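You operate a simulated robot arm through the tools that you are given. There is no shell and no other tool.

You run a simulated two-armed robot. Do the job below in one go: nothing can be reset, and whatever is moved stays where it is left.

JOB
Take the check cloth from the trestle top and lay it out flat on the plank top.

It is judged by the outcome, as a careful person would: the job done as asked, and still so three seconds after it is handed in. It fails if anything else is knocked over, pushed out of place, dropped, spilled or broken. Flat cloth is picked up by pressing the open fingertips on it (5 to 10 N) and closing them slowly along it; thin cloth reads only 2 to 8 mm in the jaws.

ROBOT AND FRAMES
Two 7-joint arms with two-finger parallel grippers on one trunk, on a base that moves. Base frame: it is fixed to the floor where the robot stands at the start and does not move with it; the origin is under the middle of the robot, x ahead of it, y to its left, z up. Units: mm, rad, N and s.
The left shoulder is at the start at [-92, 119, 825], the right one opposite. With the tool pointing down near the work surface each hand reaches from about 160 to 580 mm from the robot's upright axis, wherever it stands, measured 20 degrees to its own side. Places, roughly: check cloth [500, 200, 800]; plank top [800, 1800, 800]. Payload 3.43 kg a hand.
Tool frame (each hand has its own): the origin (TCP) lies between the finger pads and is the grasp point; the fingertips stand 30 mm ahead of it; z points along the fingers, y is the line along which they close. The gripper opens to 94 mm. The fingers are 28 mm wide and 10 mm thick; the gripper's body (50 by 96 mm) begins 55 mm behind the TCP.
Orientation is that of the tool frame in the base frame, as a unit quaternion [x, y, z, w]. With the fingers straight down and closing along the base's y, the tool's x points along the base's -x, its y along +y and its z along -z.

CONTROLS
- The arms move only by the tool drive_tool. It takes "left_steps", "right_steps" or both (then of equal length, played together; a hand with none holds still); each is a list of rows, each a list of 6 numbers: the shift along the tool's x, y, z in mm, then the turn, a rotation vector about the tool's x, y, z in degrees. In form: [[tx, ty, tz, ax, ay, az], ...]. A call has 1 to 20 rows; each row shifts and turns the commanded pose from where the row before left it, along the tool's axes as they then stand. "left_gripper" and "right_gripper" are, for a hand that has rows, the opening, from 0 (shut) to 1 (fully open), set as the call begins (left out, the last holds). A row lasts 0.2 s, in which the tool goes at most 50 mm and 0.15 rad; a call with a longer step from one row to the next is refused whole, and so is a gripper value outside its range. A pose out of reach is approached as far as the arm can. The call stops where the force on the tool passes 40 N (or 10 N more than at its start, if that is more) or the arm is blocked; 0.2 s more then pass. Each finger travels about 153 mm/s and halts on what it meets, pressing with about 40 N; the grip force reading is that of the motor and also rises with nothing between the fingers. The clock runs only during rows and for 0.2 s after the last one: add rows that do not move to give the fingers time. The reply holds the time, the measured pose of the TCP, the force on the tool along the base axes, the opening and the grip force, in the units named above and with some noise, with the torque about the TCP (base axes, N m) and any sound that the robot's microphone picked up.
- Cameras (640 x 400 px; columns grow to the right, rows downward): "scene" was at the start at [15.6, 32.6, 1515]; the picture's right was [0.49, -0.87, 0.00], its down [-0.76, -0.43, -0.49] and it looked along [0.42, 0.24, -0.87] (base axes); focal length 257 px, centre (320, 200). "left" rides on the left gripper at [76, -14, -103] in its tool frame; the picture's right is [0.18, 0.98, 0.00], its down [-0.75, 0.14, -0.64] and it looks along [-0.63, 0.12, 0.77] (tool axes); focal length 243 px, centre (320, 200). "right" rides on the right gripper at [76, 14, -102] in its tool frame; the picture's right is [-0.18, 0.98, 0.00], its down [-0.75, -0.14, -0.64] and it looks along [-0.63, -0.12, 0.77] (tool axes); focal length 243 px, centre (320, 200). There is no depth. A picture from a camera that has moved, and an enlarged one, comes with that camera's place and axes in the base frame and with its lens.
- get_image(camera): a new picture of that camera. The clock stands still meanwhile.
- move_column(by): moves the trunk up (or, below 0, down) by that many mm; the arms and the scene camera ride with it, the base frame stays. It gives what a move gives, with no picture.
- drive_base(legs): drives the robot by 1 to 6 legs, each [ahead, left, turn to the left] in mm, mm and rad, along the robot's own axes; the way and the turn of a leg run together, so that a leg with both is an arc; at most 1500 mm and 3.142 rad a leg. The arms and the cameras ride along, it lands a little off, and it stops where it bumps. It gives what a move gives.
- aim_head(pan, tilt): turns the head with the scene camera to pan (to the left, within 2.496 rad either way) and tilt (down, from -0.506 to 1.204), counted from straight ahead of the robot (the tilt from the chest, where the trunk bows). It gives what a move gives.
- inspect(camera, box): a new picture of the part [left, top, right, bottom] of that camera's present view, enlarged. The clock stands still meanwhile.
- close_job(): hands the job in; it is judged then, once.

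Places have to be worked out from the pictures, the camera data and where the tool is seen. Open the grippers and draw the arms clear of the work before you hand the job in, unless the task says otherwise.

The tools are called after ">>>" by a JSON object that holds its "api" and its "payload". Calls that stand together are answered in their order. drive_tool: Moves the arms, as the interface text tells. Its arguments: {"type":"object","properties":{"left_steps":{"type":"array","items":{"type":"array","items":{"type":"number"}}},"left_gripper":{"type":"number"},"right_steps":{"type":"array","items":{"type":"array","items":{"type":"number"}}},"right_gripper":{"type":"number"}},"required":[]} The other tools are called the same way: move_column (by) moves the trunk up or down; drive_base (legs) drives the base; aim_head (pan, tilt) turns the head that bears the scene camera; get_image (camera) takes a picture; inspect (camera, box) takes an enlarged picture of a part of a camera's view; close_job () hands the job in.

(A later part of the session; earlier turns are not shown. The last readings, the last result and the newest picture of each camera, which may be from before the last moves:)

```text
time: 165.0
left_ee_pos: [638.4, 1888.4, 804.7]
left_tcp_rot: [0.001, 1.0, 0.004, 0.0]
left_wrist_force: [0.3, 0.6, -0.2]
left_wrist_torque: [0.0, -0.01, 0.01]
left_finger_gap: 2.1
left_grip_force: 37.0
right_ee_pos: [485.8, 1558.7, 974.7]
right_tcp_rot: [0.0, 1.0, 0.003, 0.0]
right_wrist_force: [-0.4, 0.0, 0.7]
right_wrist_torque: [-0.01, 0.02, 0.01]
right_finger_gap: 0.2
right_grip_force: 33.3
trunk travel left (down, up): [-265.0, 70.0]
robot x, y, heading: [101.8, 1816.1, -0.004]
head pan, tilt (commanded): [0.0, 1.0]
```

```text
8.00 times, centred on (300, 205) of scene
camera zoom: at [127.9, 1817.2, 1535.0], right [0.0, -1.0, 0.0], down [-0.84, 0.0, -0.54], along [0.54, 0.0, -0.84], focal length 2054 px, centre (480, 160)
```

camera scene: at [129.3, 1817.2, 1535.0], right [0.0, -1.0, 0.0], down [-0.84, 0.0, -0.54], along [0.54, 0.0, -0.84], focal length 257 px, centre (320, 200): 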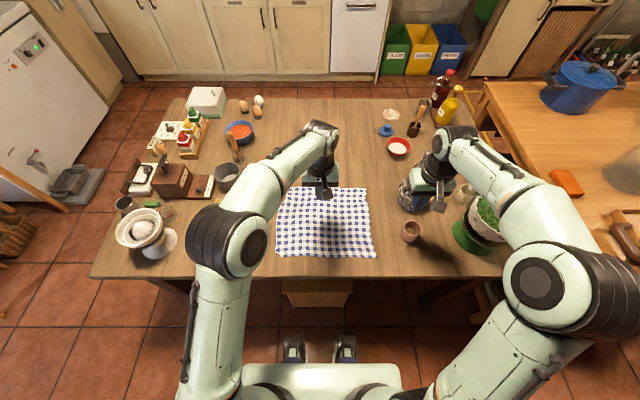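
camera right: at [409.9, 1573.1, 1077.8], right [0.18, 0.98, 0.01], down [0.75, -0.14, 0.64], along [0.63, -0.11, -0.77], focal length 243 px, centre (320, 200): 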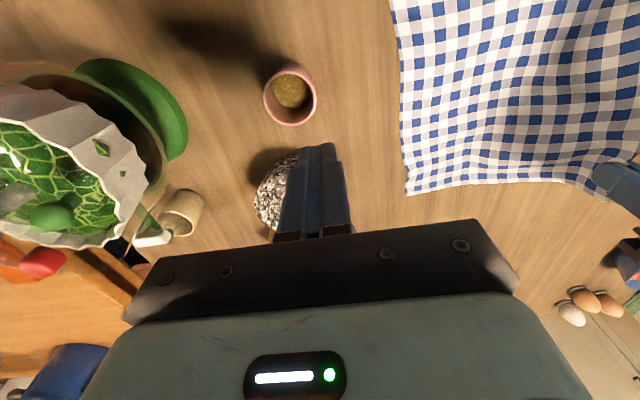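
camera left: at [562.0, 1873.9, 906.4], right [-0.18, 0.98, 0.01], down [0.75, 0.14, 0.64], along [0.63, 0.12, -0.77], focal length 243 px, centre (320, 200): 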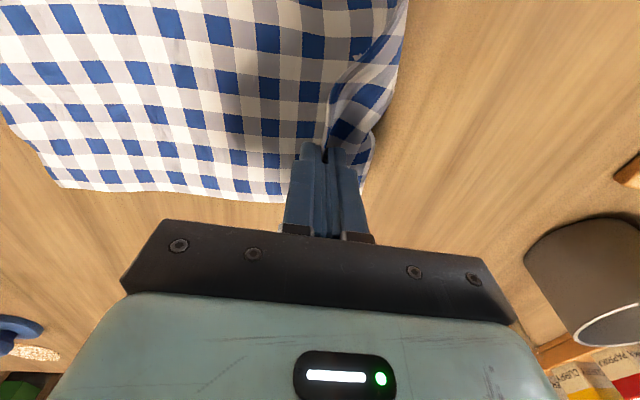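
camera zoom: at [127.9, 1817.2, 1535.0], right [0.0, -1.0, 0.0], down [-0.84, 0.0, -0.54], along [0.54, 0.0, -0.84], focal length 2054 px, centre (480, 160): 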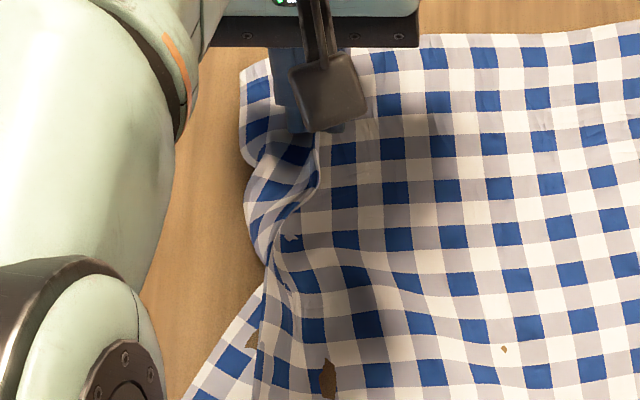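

The corner flap is now visible lying outside the hand. I lower to the table and open slowly to release.

>>> {"api": "drive_tool", "payload": {"left_steps": [[0, -2, 5, 0, 0, 0], [0, -1, 4, 0, 0, 0], [0, 0, 1, 0, 0, 0], [0, 0, 0, 0, 0, 0]]}}

>>> {"api": "drive_tool", "payload": {"left_steps": [[0, 0, 0, 0, 0, 0], [0, 0, 0, 0, 0, 0]], "left_gripper": 0.1}}

>>> {"api": "drive_tool", "payload": {"left_steps": [[0, 0, 0, 0, 0, 0], [0, 0, 0, 0, 0, 0]], "left_gripper": 0.25}}

>>> {"api": "inspect", "payload": {"camera": "left", "box": [220, 40, 440, 240]}}

```text
time: 166.0
left_ee_pos: [637.7, 1884.9, 795.0]
left_tcp_rot: [0.001, 1.0, 0.004, 0.0]
left_wrist_force: [-0.5, 0.2, 0.2]
left_wrist_torque: [0.0, 0.0, 0.03]
left_finger_gap: 2.3
left_grip_force: 37.2
right_ee_pos: [483.7, 1558.6, 974.5]
right_tcp_rot: [0.001, 1.0, 0.003, 0.001]
right_wrist_force: [0.3, 0.0, -0.3]
right_wrist_torque: [-0.01, 0.01, 0.0]
right_finger_gap: 0.0
right_grip_force: 32.9
trunk travel left (down, up): [-265.0, 70.0]
robot x, y, heading: [99.4, 1816.7, 0.003]
head pan, tilt (commanded): [0.0, 1.0]
```

```text
time: 166.6
left_ee_pos: [637.7, 1885.7, 794.9]
left_tcp_rot: [0.0, 1.0, 0.002, 0.0]
left_wrist_force: [-0.3, 0.3, 0.1]
left_wrist_torque: [0.0, 0.0, 0.02]
left_finger_gap: 9.5
left_grip_force: 0.1
right_ee_pos: [485.4, 1557.3, 974.1]
right_tcp_rot: [0.001, 1.0, 0.003, 0.001]
right_wrist_force: [-0.2, 0.4, -0.4]
right_wrist_torque: [0.0, -0.02, -0.01]
right_finger_gap: 0.0
right_grip_force: 33.1
trunk travel left (down, up): [-265.0, 70.0]
robot x, y, heading: [99.1, 1816.9, -0.003]
head pan, tilt (commanded): [0.0, 1.0]
```

```text
time: 167.2
left_ee_pos: [638.4, 1885.2, 795.5]
left_tcp_rot: [0.001, 1.0, 0.003, 0.0]
left_wrist_force: [-0.3, -0.2, -0.3]
left_wrist_torque: [-0.01, 0.01, -0.04]
left_finger_gap: 23.6
left_grip_force: 0.1
right_ee_pos: [485.2, 1558.1, 974.7]
right_tcp_rot: [0.001, 1.0, 0.003, 0.0]
right_wrist_force: [1.2, 0.1, 0.3]
right_wrist_torque: [0.0, 0.04, 0.03]
right_finger_gap: 0.0
right_grip_force: 32.6
trunk travel left (down, up): [-265.0, 70.0]
robot x, y, heading: [99.4, 1815.4, -0.0]
head pan, tilt (commanded): [0.0, 1.0]
```

```text
2.00 times, centred on (330, 140) of left
camera zoom: at [562.0, 1870.7, 896.6], right [-0.18, 0.98, 0.01], down [0.75, 0.14, 0.64], along [0.63, 0.12, -0.77], focal length 485 px, centre (300, 320)
```

zoom: 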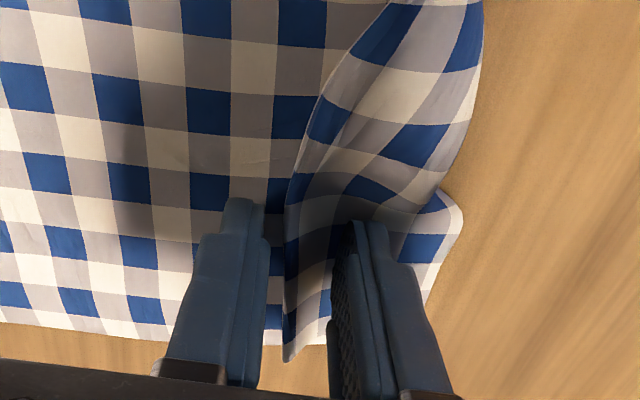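

The fold is released and the corner flap lies outside. I lift the left hand and view the state.

>>> {"api": "drive_tool", "payload": {"left_steps": [[0, 0, -5, 0, 0, 0], [0, 0, -15, 0, 0, 0], [0, 0, -25, 0, 0, 0], [10, 0, -15, 0, 0, 0], [0, 0, 0, 0, 0, 0]]}}

>>> {"api": "get_image", "payload": {"camera": "left"}}

>>> {"api": "inspect", "payload": {"camera": "left", "box": [240, 0, 440, 170]}}

>>> {"api": "inspect", "payload": {"camera": "scene", "box": [240, 160, 420, 280]}}

```text
time: 168.4
left_ee_pos: [628.3, 1886.1, 852.7]
left_tcp_rot: [0.001, 1.0, 0.003, 0.0]
left_wrist_force: [-0.2, -0.7, -1.1]
left_wrist_torque: [-0.01, 0.02, 0.0]
left_finger_gap: 23.7
left_grip_force: 0.0
right_ee_pos: [485.1, 1557.8, 974.4]
right_tcp_rot: [0.0, 1.0, 0.003, 0.0]
right_wrist_force: [-0.9, 0.7, -0.7]
right_wrist_torque: [0.01, -0.01, -0.02]
right_finger_gap: 0.1
right_grip_force: 32.8
trunk travel left (down, up): [-265.0, 70.0]
robot x, y, heading: [100.6, 1817.3, 0.002]
head pan, tilt (commanded): [0.0, 1.0]
```

```text
taken
camera left: at [552.2, 1870.9, 953.8], right [-0.18, 0.98, 0.01], down [0.75, 0.14, 0.64], along [0.63, 0.12, -0.77], focal length 243 px, centre (320, 200)
```

left: 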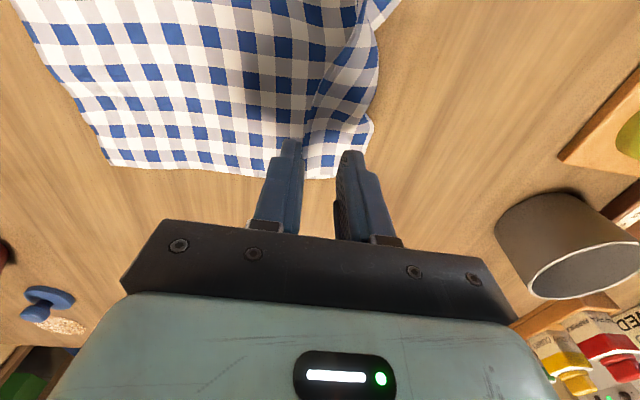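

```text
2.35 times, centred on (340, 85) of left
camera zoom: at [552.2, 1870.9, 953.8], right [-0.18, 0.98, 0.01], down [0.75, 0.14, 0.64], along [0.63, 0.12, -0.77], focal length 571 px, centre (273, 471)
```

zoom: 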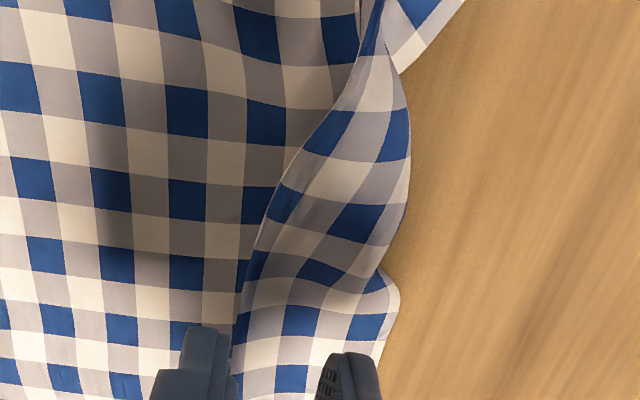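

```text
3.33 times, centred on (330, 220) of scene
camera zoom: at [128.2, 1817.2, 1535.0], right [0.0, -1.0, 0.0], down [-0.84, 0.0, -0.54], along [0.54, 0.0, -0.84], focal length 856 px, centre (287, 133)
```

zoom: 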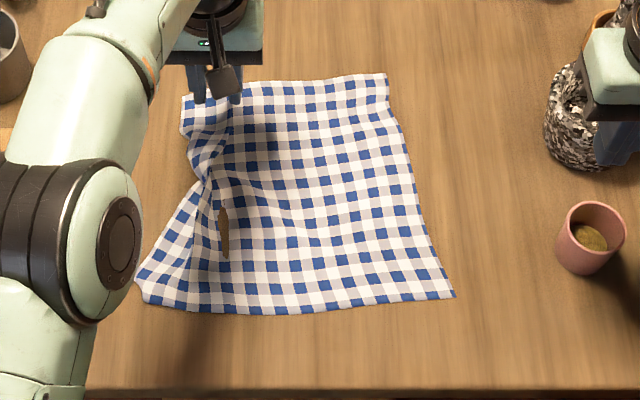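

The flap now spans y≈1875–1928 outside the pleat. I close the fingers, press at about [642, 1903] (15+ mm from its edge) and drag it outward to pull the pleat flat.

>>> {"api": "drive_tool", "payload": {"left_steps": [[-7, 9, 0, 0, 0, 0], [-7, 8, 10, 0, 0, 0], [0, 0, 20, 0, 0, 0], [0, 0, 20, 0, 0, 0], [0, 0, 6, 0, 0, 0], [0, 0, 2, 0, 0, 0], [0, 0, 0, 0, 0, 0]], "left_gripper": 0.0}}

>>> {"api": "inspect", "payload": {"camera": "left", "box": [220, 40, 440, 240]}}

```text
time: 170.0
left_ee_pos: [641.3, 1904.4, 795.9]
left_tcp_rot: [0.0, 1.0, 0.004, 0.0]
left_wrist_force: [-0.4, 0.4, -0.2]
left_wrist_torque: [-0.03, 0.03, -0.01]
left_finger_gap: 0.1
left_grip_force: 32.8
right_ee_pos: [485.5, 1557.2, 976.2]
right_tcp_rot: [-0.001, 1.0, 0.003, 0.0]
right_wrist_force: [0.6, 0.6, -1.4]
right_wrist_torque: [0.0, -0.01, -0.01]
right_finger_gap: 0.0
right_grip_force: 32.3
trunk travel left (down, up): [-265.0, 70.0]
robot x, y, heading: [99.2, 1817.9, 0.004]
head pan, tilt (commanded): [0.0, 1.0]
```

```text
2.00 times, centred on (330, 140) of left
camera zoom: at [565.3, 1888.9, 897.4], right [-0.18, 0.98, 0.01], down [0.75, 0.14, 0.64], along [0.63, 0.12, -0.77], focal length 485 px, centre (300, 320)
```

zoom: 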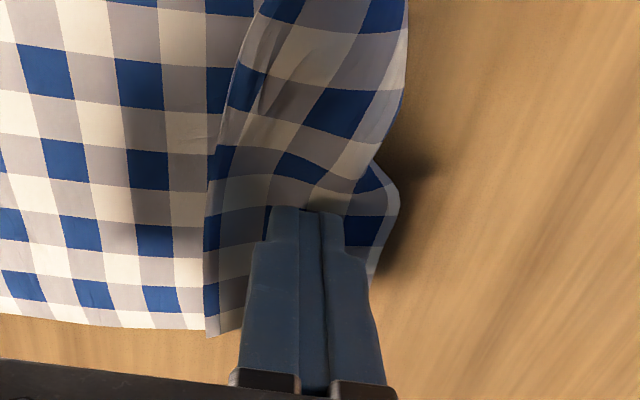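

Placed well inside the flap. I press to several newtons and drag toward +y.

>>> {"api": "drive_tool", "payload": {"left_steps": [[0, 0, 1.5, 0, 0, 0], [0, 0, 1.5, 0, 0, 0], [0, 0, 0.7, 0, 0, 0], [0, 0, 0, 0, 0, 0]]}}

>>> {"api": "drive_tool", "payload": {"left_steps": [[0, 2, 0, 0, 0, 0], [0, 2, 0, 0, 0, 0], [0, 2, 0, 0, 0, 0], [0, 2, 0, 0, 0, 0], [0, 2, 0, 0, 0, 0], [0, 2, 0, 0, 0, 0], [0, 2, 0, 0, 0, 0], [0, 2, 0, 0, 0, 0]]}}

>>> {"api": "inspect", "payload": {"camera": "left", "box": [220, 40, 440, 240]}}

```text
time: 171.0
left_ee_pos: [641.5, 1903.2, 792.6]
left_tcp_rot: [0.001, 1.0, 0.003, 0.0]
left_wrist_force: [0.5, 0.9, 3.7]
left_wrist_torque: [-0.05, -0.02, 0.02]
left_finger_gap: 0.1
left_grip_force: 33.0
right_ee_pos: [484.5, 1557.0, 975.5]
right_tcp_rot: [0.0, 1.0, 0.002, 0.0]
right_wrist_force: [-1.0, 0.5, 0.1]
right_wrist_torque: [0.0, 0.05, 0.0]
right_finger_gap: 0.2
right_grip_force: 33.2
trunk travel left (down, up): [-265.0, 70.0]
robot x, y, heading: [98.5, 1815.3, -0.0]
head pan, tilt (commanded): [0.0, 1.0]
```

```text
time: 172.8
left_ee_pos: [641.7, 1919.9, 793.6]
left_tcp_rot: [0.0, 1.0, 0.003, 0.0]
left_wrist_force: [-0.4, 0.1, 2.3]
left_wrist_torque: [-0.02, 0.02, 0.01]
left_finger_gap: 0.2
left_grip_force: 33.4
right_ee_pos: [484.9, 1557.2, 975.1]
right_tcp_rot: [0.001, 1.0, 0.003, 0.0]
right_wrist_force: [-0.9, 0.2, -0.5]
right_wrist_torque: [0.02, 0.02, -0.04]
right_finger_gap: 0.2
right_grip_force: 33.1
trunk travel left (down, up): [-265.0, 70.0]
robot x, y, heading: [100.4, 1815.3, 0.003]
head pan, tilt (commanded): [0.0, 1.0]
```

```text
2.00 times, centred on (330, 140) of left
camera zoom: at [565.8, 1904.5, 894.9], right [-0.18, 0.98, 0.01], down [0.75, 0.14, 0.64], along [0.63, 0.12, -0.77], focal length 485 px, centre (300, 320)
```

zoom: 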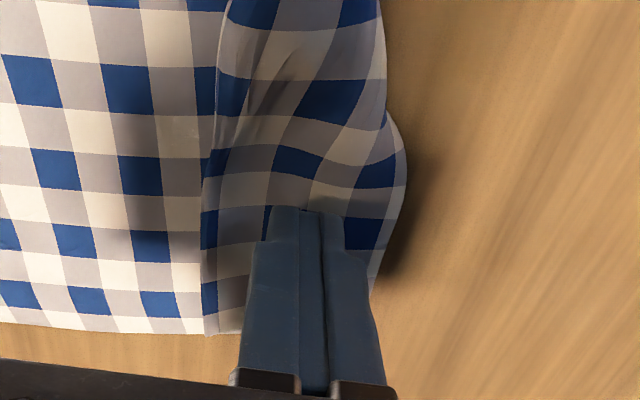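

I check the effect in the scene view.

>>> {"api": "inspect", "payload": {"camera": "scene", "box": [240, 160, 420, 280]}}

>>> {"api": "inspect", "payload": {"camera": "scene", "box": [265, 175, 325, 235]}}

```text
3.33 times, centred on (330, 220) of scene
camera zoom: at [127.8, 1817.1, 1535.0], right [0.0, -1.0, 0.0], down [-0.84, 0.0, -0.54], along [0.54, 0.0, -0.84], focal length 856 px, centre (287, 133)
```

zoom: 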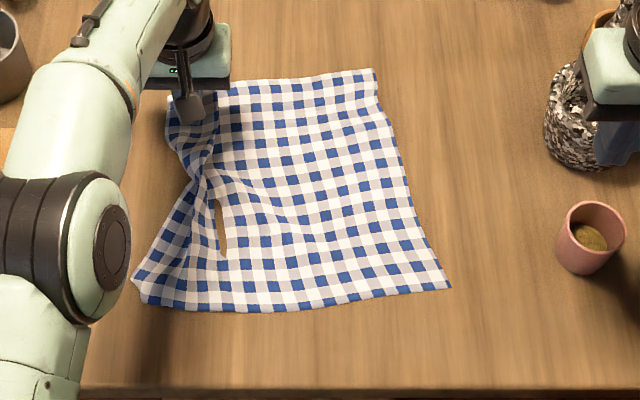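

```text
6.67 times, centred on (295, 205) of scene
camera zoom: at [127.8, 1817.1, 1535.0], right [0.0, -1.0, 0.0], down [-0.84, 0.0, -0.54], along [0.54, 0.0, -0.84], focal length 1712 px, centre (487, 167)
```

zoom: 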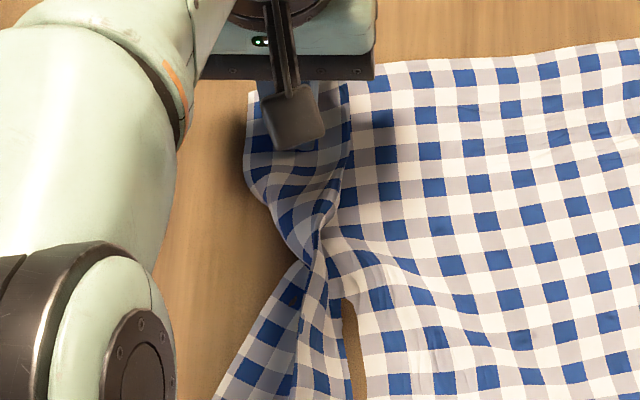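

The drag pulls the whole cloth because layers overlap under the finger. I will hold the main cloth with the right hand while the left drags the flap; first I bring the right hand over about [615, 1800].

>>> {"api": "drive_tool", "payload": {"left_steps": [[0, 0, -5, 0, 0, 0], [0, 0, -5, 0, 0, 0], [0, 0, 0, 0, 0, 0], [0, 0, 0, 0, 0, 0], [0, 0, 0, 0, 0, 0], [0, 0, 0, 0, 0, 0], [0, 0, 0, 0, 0, 0], [0, 0, 0, 0, 0, 0], [0, 0, 0, 0, 0, 0]], "right_steps": [[0, 40, 0, 0, 0, 0], [-10, 40, 0, 0, 0, 0], [-20, 40, 0, 0, 0, 0], [-20, 40, 10, 0, 0, 0], [-20, 40, 20, 0, 0, 0], [-20, 37, 25, 0, 0, 0], [-20, 0, 35, 0, 0, 0], [-15, 0, 35, 0, 0, 0], [0, 0, 0, 0, 0, 0]]}}

>>> {"api": "get_image", "payload": {"camera": "right"}}

>>> {"api": "get_image", "payload": {"camera": "scene"}}

```text
time: 174.8
left_ee_pos: [643.2, 1919.0, 803.7]
left_tcp_rot: [0.0, 1.0, 0.004, 0.001]
left_wrist_force: [0.8, -0.2, -0.4]
left_wrist_torque: [0.0, 0.01, 0.02]
left_finger_gap: 0.5
left_grip_force: 33.0
right_ee_pos: [609.3, 1796.5, 850.4]
right_tcp_rot: [0.001, 1.0, 0.003, 0.001]
right_wrist_force: [-0.2, 0.1, -0.5]
right_wrist_torque: [-0.01, 0.0, -0.02]
right_finger_gap: 0.0
right_grip_force: 33.2
trunk travel left (down, up): [-265.0, 70.0]
robot x, y, heading: [103.4, 1816.8, 0.0]
head pan, tilt (commanded): [0.0, 1.0]
```

```text
taken
camera right: at [534.1, 1811.9, 953.4], right [0.18, 0.98, 0.01], down [0.75, -0.15, 0.64], along [0.63, -0.11, -0.77], focal length 243 px, centre (320, 200)
```

right: 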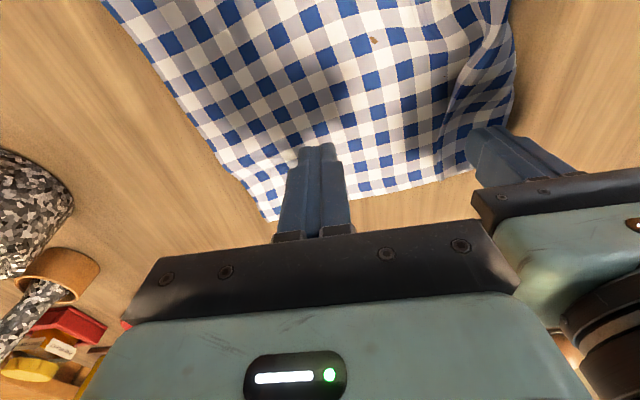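

```text
taken
camera scene: at [127.6, 1817.0, 1535.0], right [0.0, -1.0, 0.0], down [-0.84, 0.0, -0.54], along [0.54, 0.0, -0.84], focal length 257 px, centre (320, 200)
```

scene: 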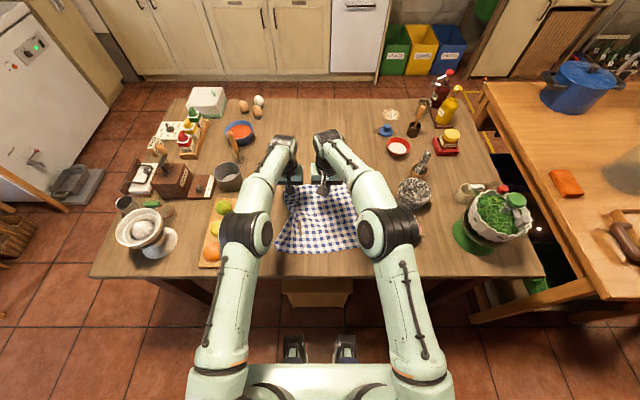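

I lower the right hand to hold the main cloth at about [610, 1797] with a firm press.

>>> {"api": "drive_tool", "payload": {"right_steps": [[0, 0, 20, 0, 0, 0], [0, 0, 20, 0, 0, 0], [0, 0, 14, 0, 0, 0], [0, 0, 3, 0, 0, 0], [0, 0, 1.5, 0, 0, 0], [0, 0, 1, 0, 0, 0], [0, 0, 0, 0, 0, 0]]}}

>>> {"api": "inspect", "payload": {"camera": "left", "box": [220, 40, 440, 240]}}

```text
time: 176.4
left_ee_pos: [641.7, 1920.3, 802.8]
left_tcp_rot: [0.001, 1.0, 0.004, 0.0]
left_wrist_force: [0.3, 0.1, -0.2]
left_wrist_torque: [0.01, -0.01, 0.0]
left_finger_gap: 0.1
left_grip_force: 33.0
right_ee_pos: [610.5, 1796.0, 793.8]
right_tcp_rot: [0.001, 1.0, 0.003, 0.0]
right_wrist_force: [-1.0, 0.4, -0.7]
right_wrist_torque: [0.01, 0.0, -0.01]
right_finger_gap: 0.0
right_grip_force: 33.7
trunk travel left (down, up): [-265.0, 70.0]
robot x, y, heading: [98.5, 1812.4, 0.001]
head pan, tilt (commanded): [0.0, 1.0]
```

```text
2.00 times, centred on (330, 140) of left
camera zoom: at [566.2, 1904.6, 904.6], right [-0.18, 0.98, 0.01], down [0.75, 0.14, 0.64], along [0.63, 0.12, -0.77], focal length 485 px, centre (300, 320)
```

zoom: 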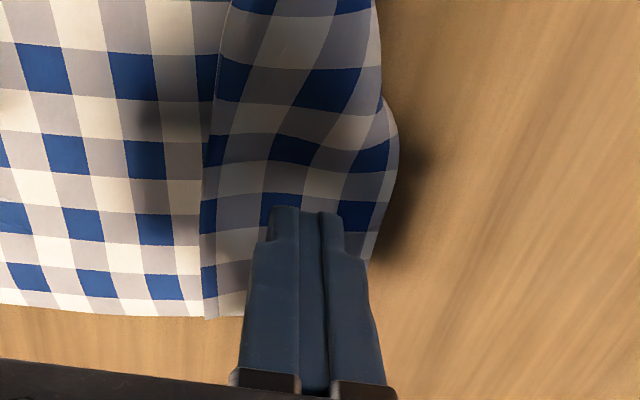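

Right isn't pressing yet; I lower it to hold, shift the left 4 mm outward, and press it too.

>>> {"api": "drive_tool", "payload": {"left_steps": [[0, 4, 0, 0, 0, 0], [0, 0, 6, 0, 0, 0], [0, 0, 3, 0, 0, 0], [0, 0, 1, 0, 0, 0], [0, 0, 0, 0, 0, 0]], "right_steps": [[0, 0, 1, 0, 0, 0], [0, 0, 1, 0, 0, 0], [0, 0, 0.8, 0, 0, 0], [0, 0, 0, 0, 0, 0], [0, 0, 0, 0, 0, 0]]}}

```text
time: 177.6
left_ee_pos: [641.3, 1923.8, 795.1]
left_tcp_rot: [0.001, 1.0, 0.004, 0.0]
left_wrist_force: [1.0, -0.3, 0.7]
left_wrist_torque: [-0.02, 0.02, -0.02]
left_finger_gap: 0.0
left_grip_force: 33.3
right_ee_pos: [610.7, 1796.0, 790.9]
right_tcp_rot: [0.0, 1.0, 0.003, 0.003]
right_wrist_force: [-0.5, 0.2, 20.8]
right_wrist_torque: [-0.07, 0.16, 0.01]
right_finger_gap: 0.0
right_grip_force: 33.0
trunk travel left (down, up): [-265.0, 70.0]
robot x, y, heading: [100.0, 1816.1, -0.005]
head pan, tilt (commanded): [0.0, 1.0]
```

The right hand holds at 21 N. I press the left to ~4–6 N and drag outward slowly.

>>> {"api": "drive_tool", "payload": {"left_steps": [[0, 0, 1.2, 0, 0, 0], [0, 0, 1, 0, 0, 0], [0, 0, 0, 0, 0, 0], [0, 2, 0, 0, 0, 0], [0, 2, 0, 0, 0, 0], [0, 2, 0, 0, 0, 0], [0, 2, 0, 0, 0, 0], [0, 2, 0, 0, 0, 0]]}}

>>> {"api": "inspect", "payload": {"camera": "left", "box": [220, 40, 440, 240]}}

```text
time: 179.4
left_ee_pos: [642.4, 1933.7, 791.3]
left_tcp_rot: [0.001, 1.0, 0.003, 0.001]
left_wrist_force: [-0.5, -3.4, 10.9]
left_wrist_torque: [-0.21, -0.09, -0.01]
left_finger_gap: 0.0
left_grip_force: 33.1
right_ee_pos: [611.3, 1796.5, 791.0]
right_tcp_rot: [0.0, 1.0, 0.003, 0.002]
right_wrist_force: [4.6, 4.4, 24.1]
right_wrist_torque: [0.04, 0.04, 0.06]
right_finger_gap: 0.0
right_grip_force: 33.1
trunk travel left (down, up): [-265.0, 70.0]
robot x, y, heading: [99.9, 1817.5, -0.003]
head pan, tilt (commanded): [0.0, 1.0]
```

```text
2.00 times, centred on (330, 140) of left
camera zoom: at [565.1, 1918.7, 893.9], right [-0.18, 0.98, 0.01], down [0.75, 0.14, 0.65], along [0.63, 0.12, -0.76], focal length 485 px, centre (300, 320)
```

zoom: 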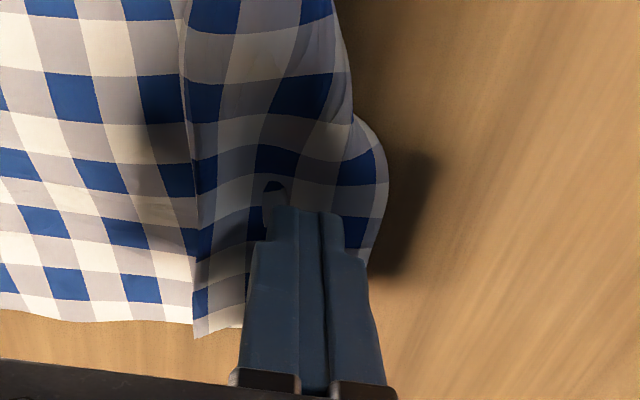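

The left finger pins all the folded layers together, so they move as one. Better to sweep the fold outward from its inner side: I lift the left, shift the right hold further right to y≈1755, and place the left just inside the fold crest.

>>> {"api": "drive_tool", "payload": {"left_steps": [[0, 0, -5, 0, 0, 0], [0, 0, -15, 0, 0, 0], [0, 0, -20, 0, 0, 0], [0, 0, 0, 0, 0, 0], [0, 0, 0, 0, 0, 0], [0, 0, 0, 0, 0, 0], [0, 0, 0, 0, 0, 0]], "right_steps": [[0, 0, -5, 0, 0, 0], [0, 0, -10, 0, 0, 0], [0, -20, 0, 0, 0, 0], [0, -21, 0, 0, 0, 0], [0, 0, 10, 0, 0, 0], [0, 0, 4.5, 0, 0, 0], [0, 0, 0, 0, 0, 0]]}}

>>> {"api": "get_image", "payload": {"camera": "left"}}

>>> {"api": "inspect", "payload": {"camera": "left", "box": [180, 0, 400, 200]}}

```text
time: 181.0
left_ee_pos: [643.1, 1933.8, 833.1]
left_tcp_rot: [0.001, 1.0, 0.003, -0.001]
left_wrist_force: [-0.7, 0.5, 0.6]
left_wrist_torque: [0.01, -0.02, 0.04]
left_finger_gap: 0.0
left_grip_force: 33.0
right_ee_pos: [610.8, 1754.9, 791.6]
right_tcp_rot: [0.0, 1.0, 0.004, 0.002]
right_wrist_force: [-1.9, -0.5, 9.9]
right_wrist_torque: [-0.06, 0.1, 0.0]
right_finger_gap: 0.0
right_grip_force: 32.4
trunk travel left (down, up): [-265.0, 70.0]
robot x, y, heading: [99.0, 1812.9, -0.002]
head pan, tilt (commanded): [0.0, 1.0]
```

```text
taken
camera left: at [566.1, 1918.3, 933.8], right [-0.18, 0.98, 0.01], down [0.75, 0.14, 0.64], along [0.63, 0.12, -0.77], focal length 243 px, centre (320, 200)
```

left: 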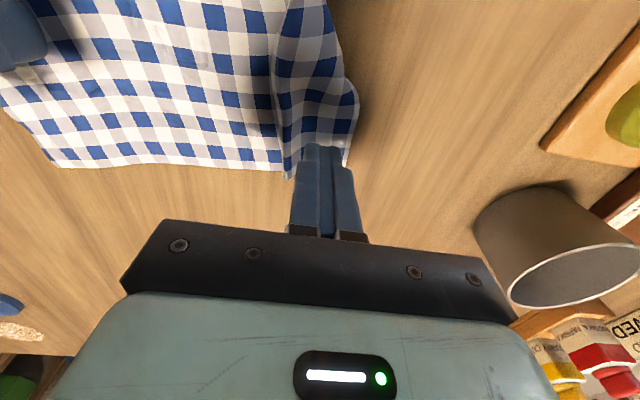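

```text
2.00 times, centred on (290, 100) of left
camera zoom: at [566.1, 1918.3, 933.8], right [-0.18, 0.98, 0.01], down [0.75, 0.14, 0.64], along [0.63, 0.12, -0.77], focal length 485 px, centre (380, 400)
```

zoom: 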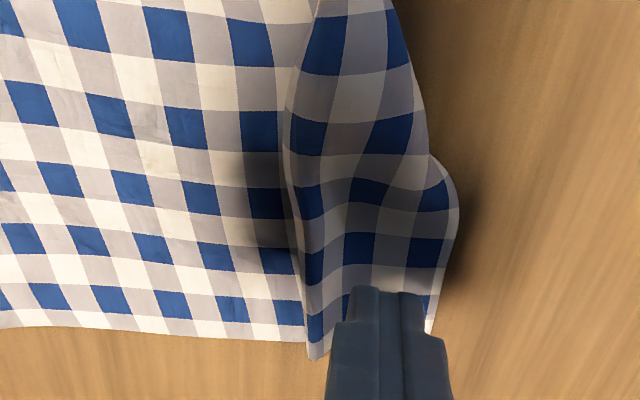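

The fold crest is at y≈1906 leaning over the main cloth. I position the left at y≈1884 and lower to a very light touch, then sweep outward.

>>> {"api": "drive_tool", "payload": {"left_steps": [[0, -25, 0, 0, 0, 0], [0, -25, 0, 0, 0, 0], [0, 0, 20, 0, 0, 0], [0, 0, 14, 0, 0, 0], [0, 0, 3, 0, 0, 0], [0, 0, 1.5, 0, 0, 0], [0, 0, 0, 0, 0, 0]]}}

>>> {"api": "inspect", "payload": {"camera": "left", "box": [220, 40, 440, 240]}}

```text
time: 182.6
left_ee_pos: [643.0, 1883.5, 791.1]
left_tcp_rot: [0.001, 1.0, 0.003, 0.001]
left_wrist_force: [1.1, -0.3, 0.4]
left_wrist_torque: [-0.01, 0.01, 0.0]
left_finger_gap: 0.0
left_grip_force: 33.0
right_ee_pos: [609.7, 1753.5, 791.9]
right_tcp_rot: [0.0, 1.0, 0.002, 0.002]
right_wrist_force: [0.6, -2.0, 19.2]
right_wrist_torque: [-0.13, 0.0, 0.01]
right_finger_gap: 0.0
right_grip_force: 33.1
trunk travel left (down, up): [-265.0, 70.0]
robot x, y, heading: [100.9, 1816.7, -0.003]
head pan, tilt (commanded): [0.0, 1.0]
```

```text
2.00 times, centred on (330, 140) of left
camera zoom: at [565.7, 1868.5, 893.2], right [-0.18, 0.98, 0.01], down [0.75, 0.14, 0.64], along [0.63, 0.12, -0.77], focal length 485 px, centre (300, 320)
```

zoom: 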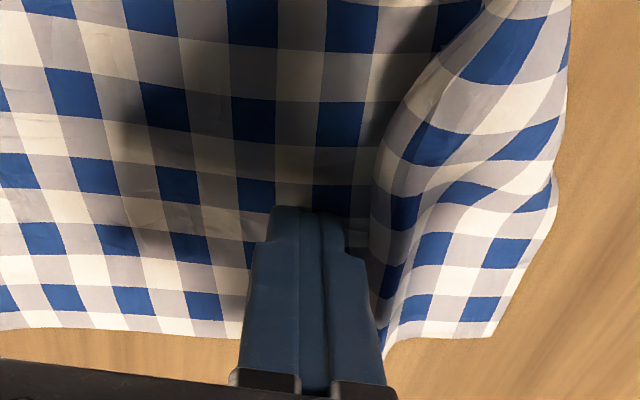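

The finger sits just inside the fold. I sweep outward (+y) gently, pushing the fold crest over.

>>> {"api": "drive_tool", "payload": {"left_steps": [[0, 0, 0.4, 0, 0, 0], [0, 3, 0, 0, 0, 0], [0, 3, 0, 0, 0, 0], [0, 3, 0, 0, 0, 0], [0, 3, 0, 0, 0, 0], [0, 3, 0, 0, 0, 0], [0, 3, 0, 0, 0, 0], [0, 3, 0, 0, 0, 0]]}}

>>> {"api": "inspect", "payload": {"camera": "left", "box": [220, 40, 440, 240]}}

```text
time: 184.4
left_ee_pos: [640.5, 1903.1, 792.3]
left_tcp_rot: [0.001, 1.0, 0.003, -0.001]
left_wrist_force: [0.3, -1.4, 0.1]
left_wrist_torque: [-0.01, 0.0, 0.03]
left_finger_gap: 0.0
left_grip_force: 33.3
right_ee_pos: [609.5, 1753.4, 791.8]
right_tcp_rot: [0.0, 1.0, 0.003, 0.003]
right_wrist_force: [4.3, -2.5, 21.3]
right_wrist_torque: [-0.11, 0.0, 0.03]
right_finger_gap: 0.1
right_grip_force: 32.8
trunk travel left (down, up): [-265.0, 70.0]
robot x, y, heading: [99.4, 1817.6, 0.002]
head pan, tilt (commanded): [0.0, 1.0]
```

```text
2.00 times, centred on (330, 140) of left
camera zoom: at [564.8, 1888.9, 893.3], right [-0.18, 0.98, 0.01], down [0.75, 0.14, 0.64], along [0.63, 0.12, -0.77], focal length 485 px, centre (300, 320)
```

zoom: 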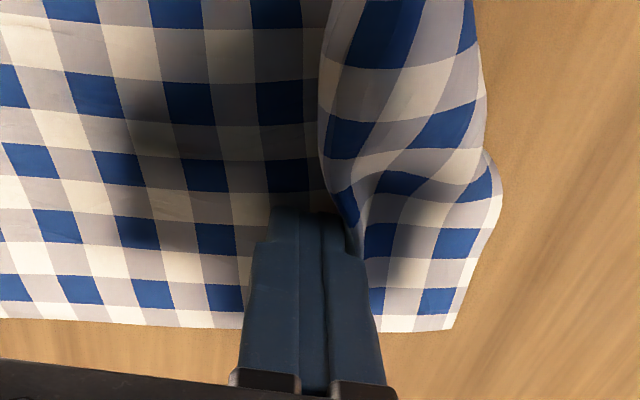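

It pushes the fold as intended. I keep sweeping outward.

>>> {"api": "drive_tool", "payload": {"left_steps": [[0, 3, 0, 0, 0, 0], [0, 3, 0, 0, 0, 0], [0, 3, 0, 0, 0, 0], [0, 3, 0, 0, 0, 0], [0, 3, 0, 0, 0, 0], [0, 3, 0, 0, 0, 0], [0, 3, 0, 0, 0, 0], [0, 3, 0, 0, 0, 0]]}}

>>> {"api": "inspect", "payload": {"camera": "left", "box": [220, 40, 440, 240]}}

>>> {"api": "inspect", "payload": {"camera": "scene", "box": [240, 160, 420, 280]}}

```text
time: 186.2
left_ee_pos: [641.4, 1928.5, 793.0]
left_tcp_rot: [0.001, 1.0, 0.004, 0.001]
left_wrist_force: [-0.1, -0.3, 1.1]
left_wrist_torque: [-0.01, 0.02, -0.03]
left_finger_gap: 0.0
left_grip_force: 33.4
right_ee_pos: [609.3, 1754.2, 791.2]
right_tcp_rot: [0.0, 1.0, 0.002, 0.002]
right_wrist_force: [3.3, -2.5, 22.4]
right_wrist_torque: [-0.12, -0.03, 0.01]
right_finger_gap: 0.1
right_grip_force: 32.6
trunk travel left (down, up): [-265.0, 70.0]
robot x, y, heading: [97.0, 1819.3, -0.001]
head pan, tilt (commanded): [0.0, 1.0]
```

```text
2.00 times, centred on (330, 140) of left
camera zoom: at [565.4, 1914.0, 893.7], right [-0.18, 0.98, 0.01], down [0.75, 0.14, 0.64], along [0.63, 0.12, -0.77], focal length 485 px, centre (300, 320)
```

zoom: 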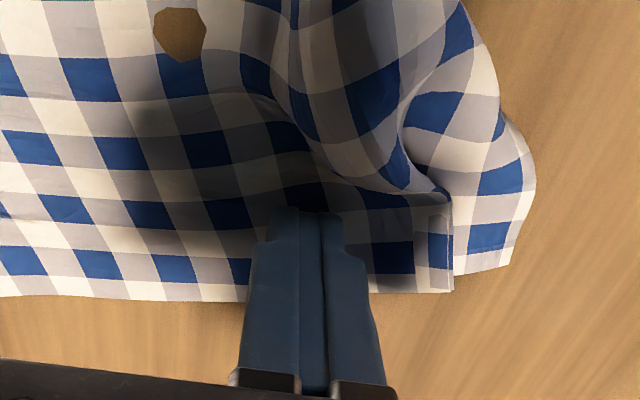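

```text
3.33 times, centred on (330, 220) of scene
camera zoom: at [126.3, 1817.2, 1535.1], right [0.0, -1.0, 0.0], down [-0.84, 0.0, -0.54], along [0.54, 0.0, -0.84], focal length 856 px, centre (287, 133)
```

zoom: 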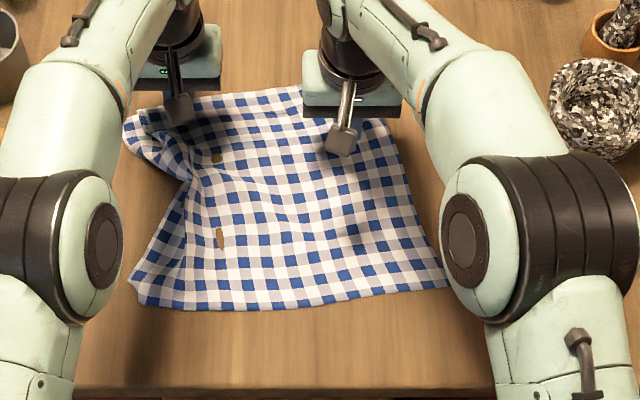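

The fold flipped open at the far edge; the corner now lies at about [639, 1996] with ~20 mm of single-layer flap visible beyond a remaining overlap. I lift, move onto that flap and drag it outward.

>>> {"api": "drive_tool", "payload": {"left_steps": [[0, 0, -6, 0, 0, 0], [0, 0, -12, 0, 0, 0], [2, 20, 0, 0, 0, 0], [2, 20, 0, 0, 0, 0], [2, 19, 0, 0, 0, 0], [0, 0, 0, 0, 0, 0]]}}

>>> {"api": "get_image", "payload": {"camera": "left"}}

```text
time: 187.6
left_ee_pos: [636.6, 1987.6, 809.7]
left_tcp_rot: [0.001, 1.0, 0.004, 0.001]
left_wrist_force: [-0.6, 0.3, -0.2]
left_wrist_torque: [0.03, 0.02, 0.03]
left_finger_gap: 0.1
left_grip_force: 33.1
right_ee_pos: [609.5, 1754.1, 790.7]
right_tcp_rot: [0.0, 1.0, 0.004, 0.002]
right_wrist_force: [4.3, -2.1, 22.1]
right_wrist_torque: [-0.16, -0.02, 0.02]
right_finger_gap: 0.1
right_grip_force: 32.6
trunk travel left (down, up): [-265.0, 70.0]
robot x, y, heading: [98.9, 1811.8, 0.001]
head pan, tilt (commanded): [0.0, 1.0]
```

```text
taken
camera left: at [559.1, 1972.6, 911.8], right [-0.18, 0.98, 0.01], down [0.75, 0.14, 0.64], along [0.63, 0.12, -0.77], focal length 243 px, centre (320, 200)
```

left: 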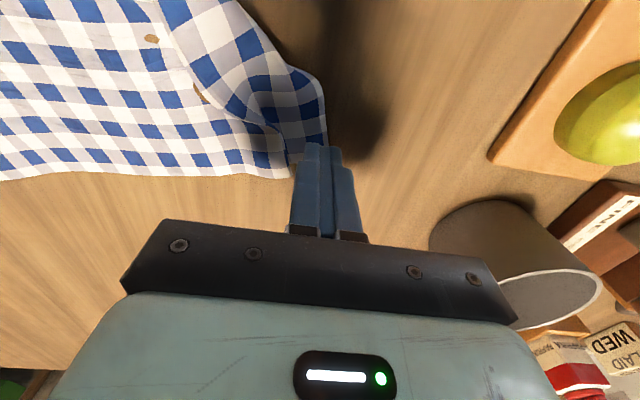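

The finger is over the flap. I lower, press lightly and drag outward ~25 mm.

>>> {"api": "drive_tool", "payload": {"left_steps": [[0, 0, 10, 0, 0, 0], [0, 0, 5, 0, 0, 0], [0, 0, 1.5, 0, 0, 0], [0, 0, 1.3, 0, 0, 0], [0, 0, 0, 0, 0, 0]]}}

>>> {"api": "drive_tool", "payload": {"left_steps": [[0, 2, 0, 0, 0, 0], [0, 2, 0, 0, 0, 0], [0, 2, 0, 0, 0, 0], [0, 2, 0, 0, 0, 0], [0, 2, 0, 0, 0, 0], [0, 0, 0, 0, 0, 0]]}}

>>> {"api": "inspect", "payload": {"camera": "left", "box": [180, 0, 400, 200]}}

```text
time: 188.8
left_ee_pos: [635.4, 1988.4, 792.5]
left_tcp_rot: [0.001, 1.0, 0.003, 0.001]
left_wrist_force: [0.6, 0.2, -0.4]
left_wrist_torque: [0.0, 0.01, 0.05]
left_finger_gap: 0.0
left_grip_force: 32.9
right_ee_pos: [609.9, 1754.8, 791.6]
right_tcp_rot: [0.001, 1.0, 0.003, 0.001]
right_wrist_force: [2.8, -3.2, 23.0]
right_wrist_torque: [-0.14, 0.01, 0.08]
right_finger_gap: 0.1
right_grip_force: 33.3
trunk travel left (down, up): [-265.0, 70.0]
robot x, y, heading: [97.9, 1817.8, -0.001]
head pan, tilt (commanded): [0.0, 1.0]
```

```text
time: 190.2
left_ee_pos: [637.4, 1997.3, 792.2]
left_tcp_rot: [0.001, 1.0, 0.004, 0.001]
left_wrist_force: [-0.2, 0.7, -0.4]
left_wrist_torque: [0.01, 0.02, 0.01]
left_finger_gap: 0.2
left_grip_force: 33.4
right_ee_pos: [610.0, 1755.5, 791.2]
right_tcp_rot: [0.0, 1.0, 0.002, 0.001]
right_wrist_force: [3.0, -2.9, 22.1]
right_wrist_torque: [-0.16, 0.0, 0.03]
right_finger_gap: 0.0
right_grip_force: 33.1
trunk travel left (down, up): [-265.0, 70.0]
robot x, y, heading: [102.0, 1814.9, 0.0]
head pan, tilt (commanded): [0.0, 1.0]
```

```text
2.00 times, centred on (290, 100) of left
camera zoom: at [559.4, 1982.6, 894.4], right [-0.18, 0.98, 0.01], down [0.75, 0.14, 0.64], along [0.63, 0.12, -0.77], focal length 485 px, centre (380, 400)
```

zoom: 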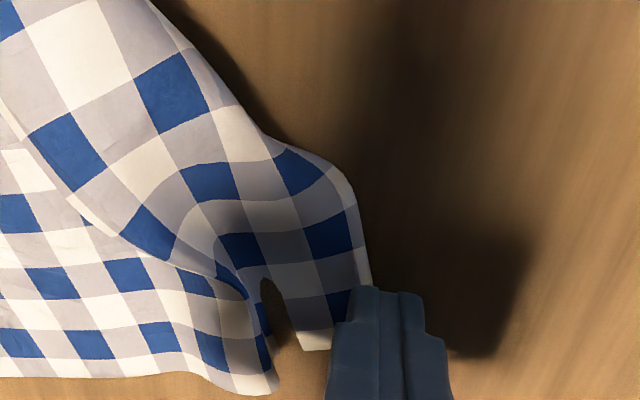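

The finger slid off with no load. I go back to y≈1979, press deeper, and drag again.

>>> {"api": "drive_tool", "payload": {"left_steps": [[0, 0, -5, 0, 0, 0], [2, -9, 0, 0, 0, 0], [2, -9, 0, 0, 0, 0], [0, 0, 5, 0, 0, 0], [0, 0, 1, 0, 0, 0], [0, 0, 0.8, 0, 0, 0], [0, 0, 0, 0, 0, 0]]}}

```text
time: 191.8
left_ee_pos: [631.8, 1979.4, 790.3]
left_tcp_rot: [0.001, 1.0, 0.002, 0.001]
left_wrist_force: [0.7, -0.7, 6.3]
left_wrist_torque: [-0.1, -0.02, 0.05]
left_finger_gap: 0.0
left_grip_force: 33.1
right_ee_pos: [609.5, 1754.9, 792.0]
right_tcp_rot: [0.001, 1.0, 0.003, 0.002]
right_wrist_force: [4.7, -1.9, 21.7]
right_wrist_torque: [-0.13, 0.0, 0.02]
right_finger_gap: 0.0
right_grip_force: 33.6
trunk travel left (down, up): [-265.0, 70.0]
robot x, y, heading: [103.4, 1818.5, -0.002]
head pan, tilt (commanded): [0.0, 1.0]
```

>>> {"api": "drive_tool", "payload": {"left_steps": [[0, 2, 0, 0, 0, 0], [0, 2, 0, 0, 0, 0], [0, 2, 0, 0, 0, 0], [0, 2, 0, 0, 0, 0], [0, 2, 0, 0, 0, 0], [0, 2, 0, 0, 0, 0], [0, 2, 0, 0, 0, 0], [0, 0, 0, 0, 0, 0]]}}

>>> {"api": "inspect", "payload": {"camera": "left", "box": [180, 0, 400, 200]}}

>>> {"api": "inspect", "payload": {"camera": "scene", "box": [240, 160, 420, 280]}}

```text
time: 193.6
left_ee_pos: [631.1, 1993.7, 791.7]
left_tcp_rot: [0.001, 1.0, 0.004, 0.002]
left_wrist_force: [0.0, -3.6, 15.8]
left_wrist_torque: [-0.21, 0.0, 0.03]
left_finger_gap: 0.0
left_grip_force: 32.9
right_ee_pos: [608.1, 1753.7, 791.0]
right_tcp_rot: [0.0, 1.0, 0.003, 0.002]
right_wrist_force: [5.0, -0.2, 19.7]
right_wrist_torque: [-0.09, -0.06, 0.02]
right_finger_gap: 0.0
right_grip_force: 33.2
trunk travel left (down, up): [-265.0, 70.0]
robot x, y, heading: [99.9, 1814.4, 0.002]
head pan, tilt (commanded): [0.0, 1.0]
```

```text
2.00 times, centred on (290, 100) of left
camera zoom: at [554.3, 1977.3, 893.0], right [-0.18, 0.98, 0.01], down [0.75, 0.14, 0.65], along [0.63, 0.12, -0.76], focal length 485 px, centre (380, 400)
```

zoom: 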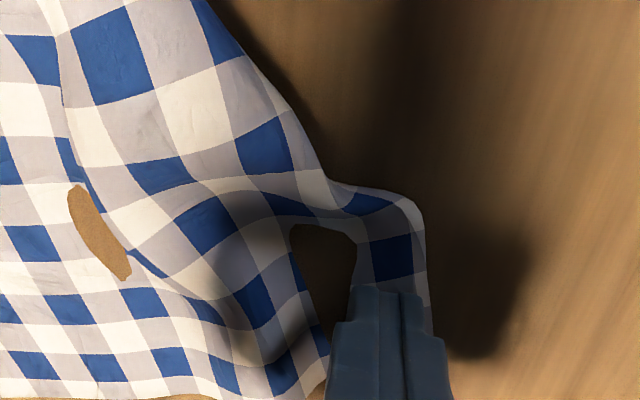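

```text
3.33 times, centred on (330, 220) of scene
camera zoom: at [125.6, 1816.4, 1535.1], right [0.0, -1.0, 0.0], down [-0.84, 0.0, -0.54], along [0.54, 0.0, -0.84], focal length 856 px, centre (287, 133)
```

zoom: 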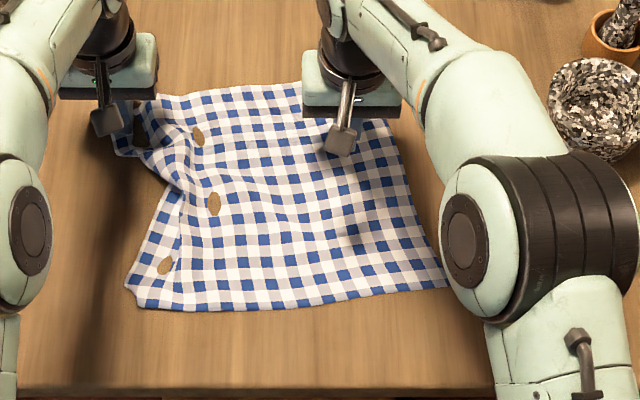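

The overlap is opening up. I ease the press slightly and drag another ~12 mm.

>>> {"api": "drive_tool", "payload": {"left_steps": [[0, 0, -0.5, 0, 0, 0], [0, 2, 0, 0, 0, 0], [0, 2, 0, 0, 0, 0], [0, 2, 0, 0, 0, 0], [0, 2, 0, 0, 0, 0], [0, 2, 0, 0, 0, 0], [0, 2, 0, 0, 0, 0], [0, 0, 0, 0, 0, 0]]}}

>>> {"api": "inspect", "payload": {"camera": "left", "box": [180, 0, 400, 200]}}

>>> {"api": "inspect", "payload": {"camera": "scene", "box": [240, 160, 420, 280]}}

```text
time: 195.4
left_ee_pos: [630.5, 2004.5, 791.6]
left_tcp_rot: [0.001, 1.0, 0.004, 0.0]
left_wrist_force: [0.1, -0.8, 2.4]
left_wrist_torque: [-0.06, -0.02, 0.02]
left_finger_gap: 0.0
left_grip_force: 32.7
right_ee_pos: [610.8, 1754.0, 790.4]
right_tcp_rot: [0.0, 1.0, 0.003, 0.002]
right_wrist_force: [1.2, -1.6, 21.8]
right_wrist_torque: [-0.09, 0.03, -0.02]
right_finger_gap: 0.0
right_grip_force: 32.9
trunk travel left (down, up): [-265.0, 70.0]
robot x, y, heading: [101.6, 1816.4, 0.003]
head pan, tilt (commanded): [0.0, 1.0]
```

```text
2.00 times, centred on (290, 100) of left
camera zoom: at [554.2, 1990.5, 893.5], right [-0.18, 0.98, 0.01], down [0.75, 0.14, 0.64], along [0.63, 0.12, -0.77], focal length 485 px, centre (380, 400)
```

zoom: 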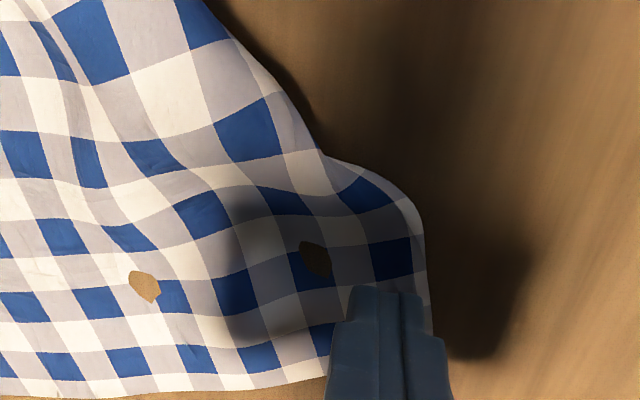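

```text
3.33 times, centred on (330, 220) of scene
camera zoom: at [125.9, 1817.1, 1535.0], right [0.0, -1.0, 0.0], down [-0.84, 0.0, -0.54], along [0.54, 0.0, -0.84], focal length 856 px, centre (287, 133)
```

zoom: 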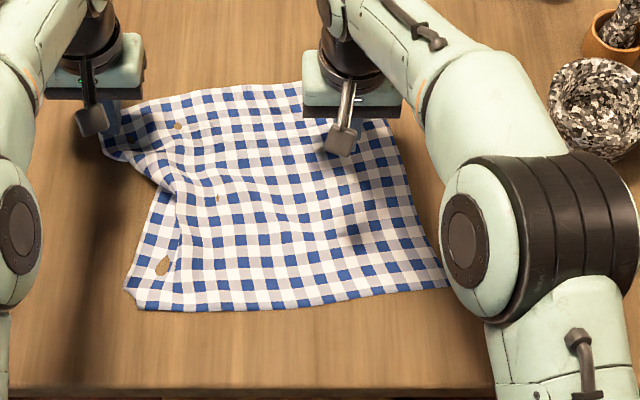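

The far-left fold is now fully open, but the middle of the left edge looks tucked and the whole cloth has moved forward a bit. I lift both hands, retract them slightly, and take stock.

>>> {"api": "drive_tool", "payload": {"left_steps": [[0, 0, -5, 0, 0, 0], [0, 0, -15, 0, 0, 0], [15, 0, -25, 0, 0, 0], [25, -5, -30, 0, 0, 0], [30, -10, -20, 0, 0, 0], [30, -10, 0, 0, 0, 0], [30, -10, 0, 0, 0, 0], [30, 0, 0, 0, 0, 0], [30, 10, 0, 0, 0, 0], [0, 20, 0, 0, 0, 0]], "right_steps": [[0, 0, -5, 0, 0, 0], [0, 0, -15, 0, 0, 0], [15, 0, -25, 0, 0, 0], [25, -10, -30, 0, 0, 0], [30, -20, -20, 0, 0, 0], [30, -30, 0, 0, 0, 0], [30, -30, 0, 0, 0, 0], [30, -30, 0, 0, 0, 0], [0, -30, 0, 0, 0, 0], [0, -30, 0, 0, 0, 0]]}}

>>> {"api": "inspect", "payload": {"camera": "scene", "box": [240, 160, 420, 280]}}

>>> {"api": "get_image", "payload": {"camera": "scene"}}

```text
time: 197.6
left_ee_pos: [443.6, 2001.4, 886.7]
left_tcp_rot: [0.001, 1.0, 0.004, -0.001]
left_wrist_force: [-0.4, 0.6, -0.6]
left_wrist_torque: [-0.03, -0.01, 0.01]
left_finger_gap: 0.2
left_grip_force: 32.7
right_ee_pos: [450.3, 1573.2, 883.8]
right_tcp_rot: [0.0, 1.0, 0.002, 0.0]
right_wrist_force: [0.1, 0.5, -0.2]
right_wrist_torque: [-0.04, -0.02, 0.0]
right_finger_gap: 0.2
right_grip_force: 33.2
trunk travel left (down, up): [-265.0, 70.0]
robot x, y, heading: [101.9, 1815.8, 0.003]
head pan, tilt (commanded): [0.0, 1.0]
```

```text
3.33 times, centred on (330, 220) of scene
camera zoom: at [128.1, 1816.9, 1535.0], right [0.0, -1.0, 0.0], down [-0.84, 0.0, -0.54], along [0.54, 0.0, -0.84], focal length 856 px, centre (287, 133)
```

zoom: 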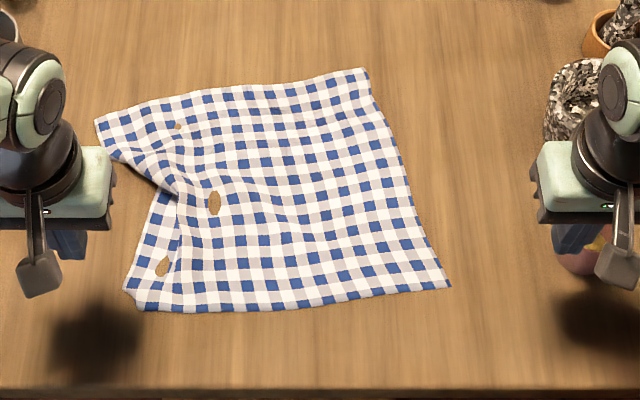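

```text
taken
camera scene: at [128.1, 1816.9, 1535.0], right [0.0, -1.0, 0.0], down [-0.84, 0.0, -0.54], along [0.54, 0.0, -0.84], focal length 257 px, centre (320, 200)
```

scene: 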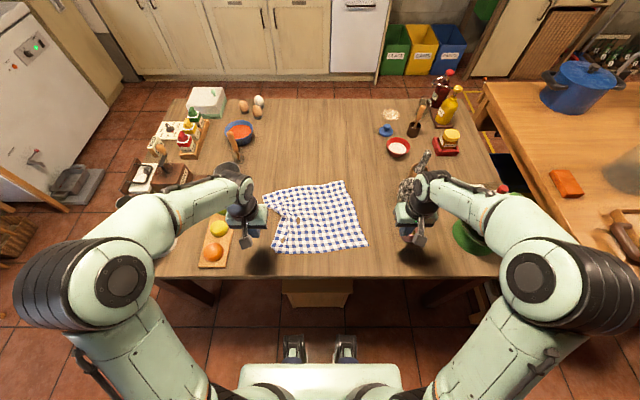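

The geometry shows the cloth is just sheared: the near-left corner should be ~60 mm nearer to the robot, then all four corners form a proper (slightly turned) rectangle. I press the left fingertips by the near-left corner and drag it toward −x.

>>> {"api": "drive_tool", "payload": {"left_steps": [[-3, -25, 10, 0, 0, 0], [-3, -25, 20, 0, 0, 0], [0, 0, 30, 0, 0, 0], [0, 0, 20, 0, 0, 0], [0, 0, 8, 0, 0, 0], [0, 0, 0, 0, 0, 0]]}}

>>> {"api": "get_image", "payload": {"camera": "left"}}

>>> {"api": "inspect", "payload": {"camera": "scene", "box": [255, 180, 325, 265]}}

```text
time: 199.0
left_ee_pos: [448.8, 1951.6, 795.9]
left_tcp_rot: [0.001, 1.0, 0.004, 0.0]
left_wrist_force: [0.7, 0.0, 0.2]
left_wrist_torque: [0.01, 0.01, -0.02]
left_finger_gap: 0.0
left_grip_force: 32.7
right_ee_pos: [449.7, 1573.7, 884.2]
right_tcp_rot: [0.0, 1.0, 0.003, 0.0]
right_wrist_force: [0.1, -0.2, 0.6]
right_wrist_torque: [-0.01, -0.01, -0.01]
right_finger_gap: 0.0
right_grip_force: 33.2
trunk travel left (down, up): [-265.0, 70.0]
robot x, y, heading: [103.1, 1816.5, 0.003]
head pan, tilt (commanded): [0.0, 1.0]
```

```text
taken
camera left: at [372.1, 1936.5, 898.2], right [-0.18, 0.98, 0.01], down [0.75, 0.14, 0.64], along [0.63, 0.12, -0.77], focal length 243 px, centre (320, 200)
```

left: 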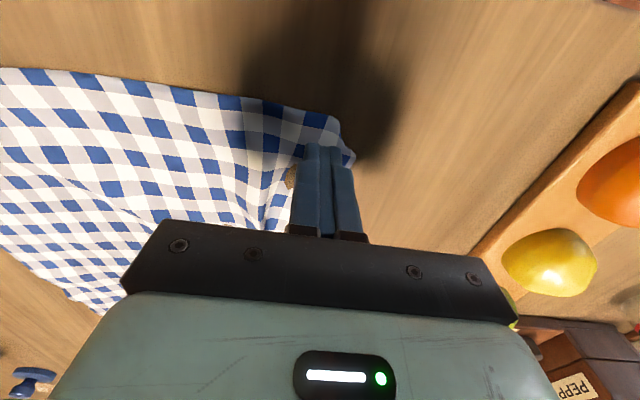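

```text
4.71 times, centred on (290, 222) of scene
camera zoom: at [127.9, 1817.2, 1535.0], right [0.0, -1.0, 0.0], down [-0.84, 0.0, -0.54], along [0.54, 0.0, -0.84], focal length 1208 px, centre (461, 94)
```

zoom: 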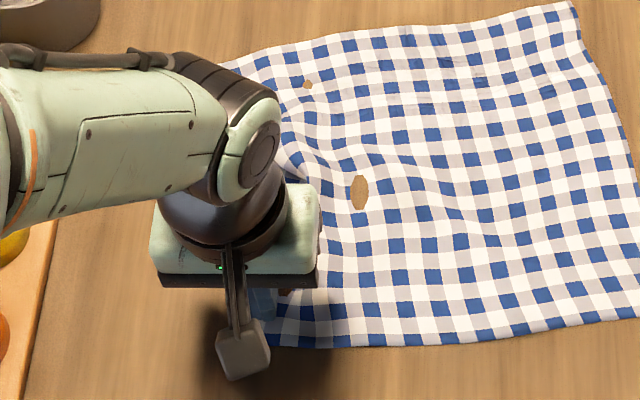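

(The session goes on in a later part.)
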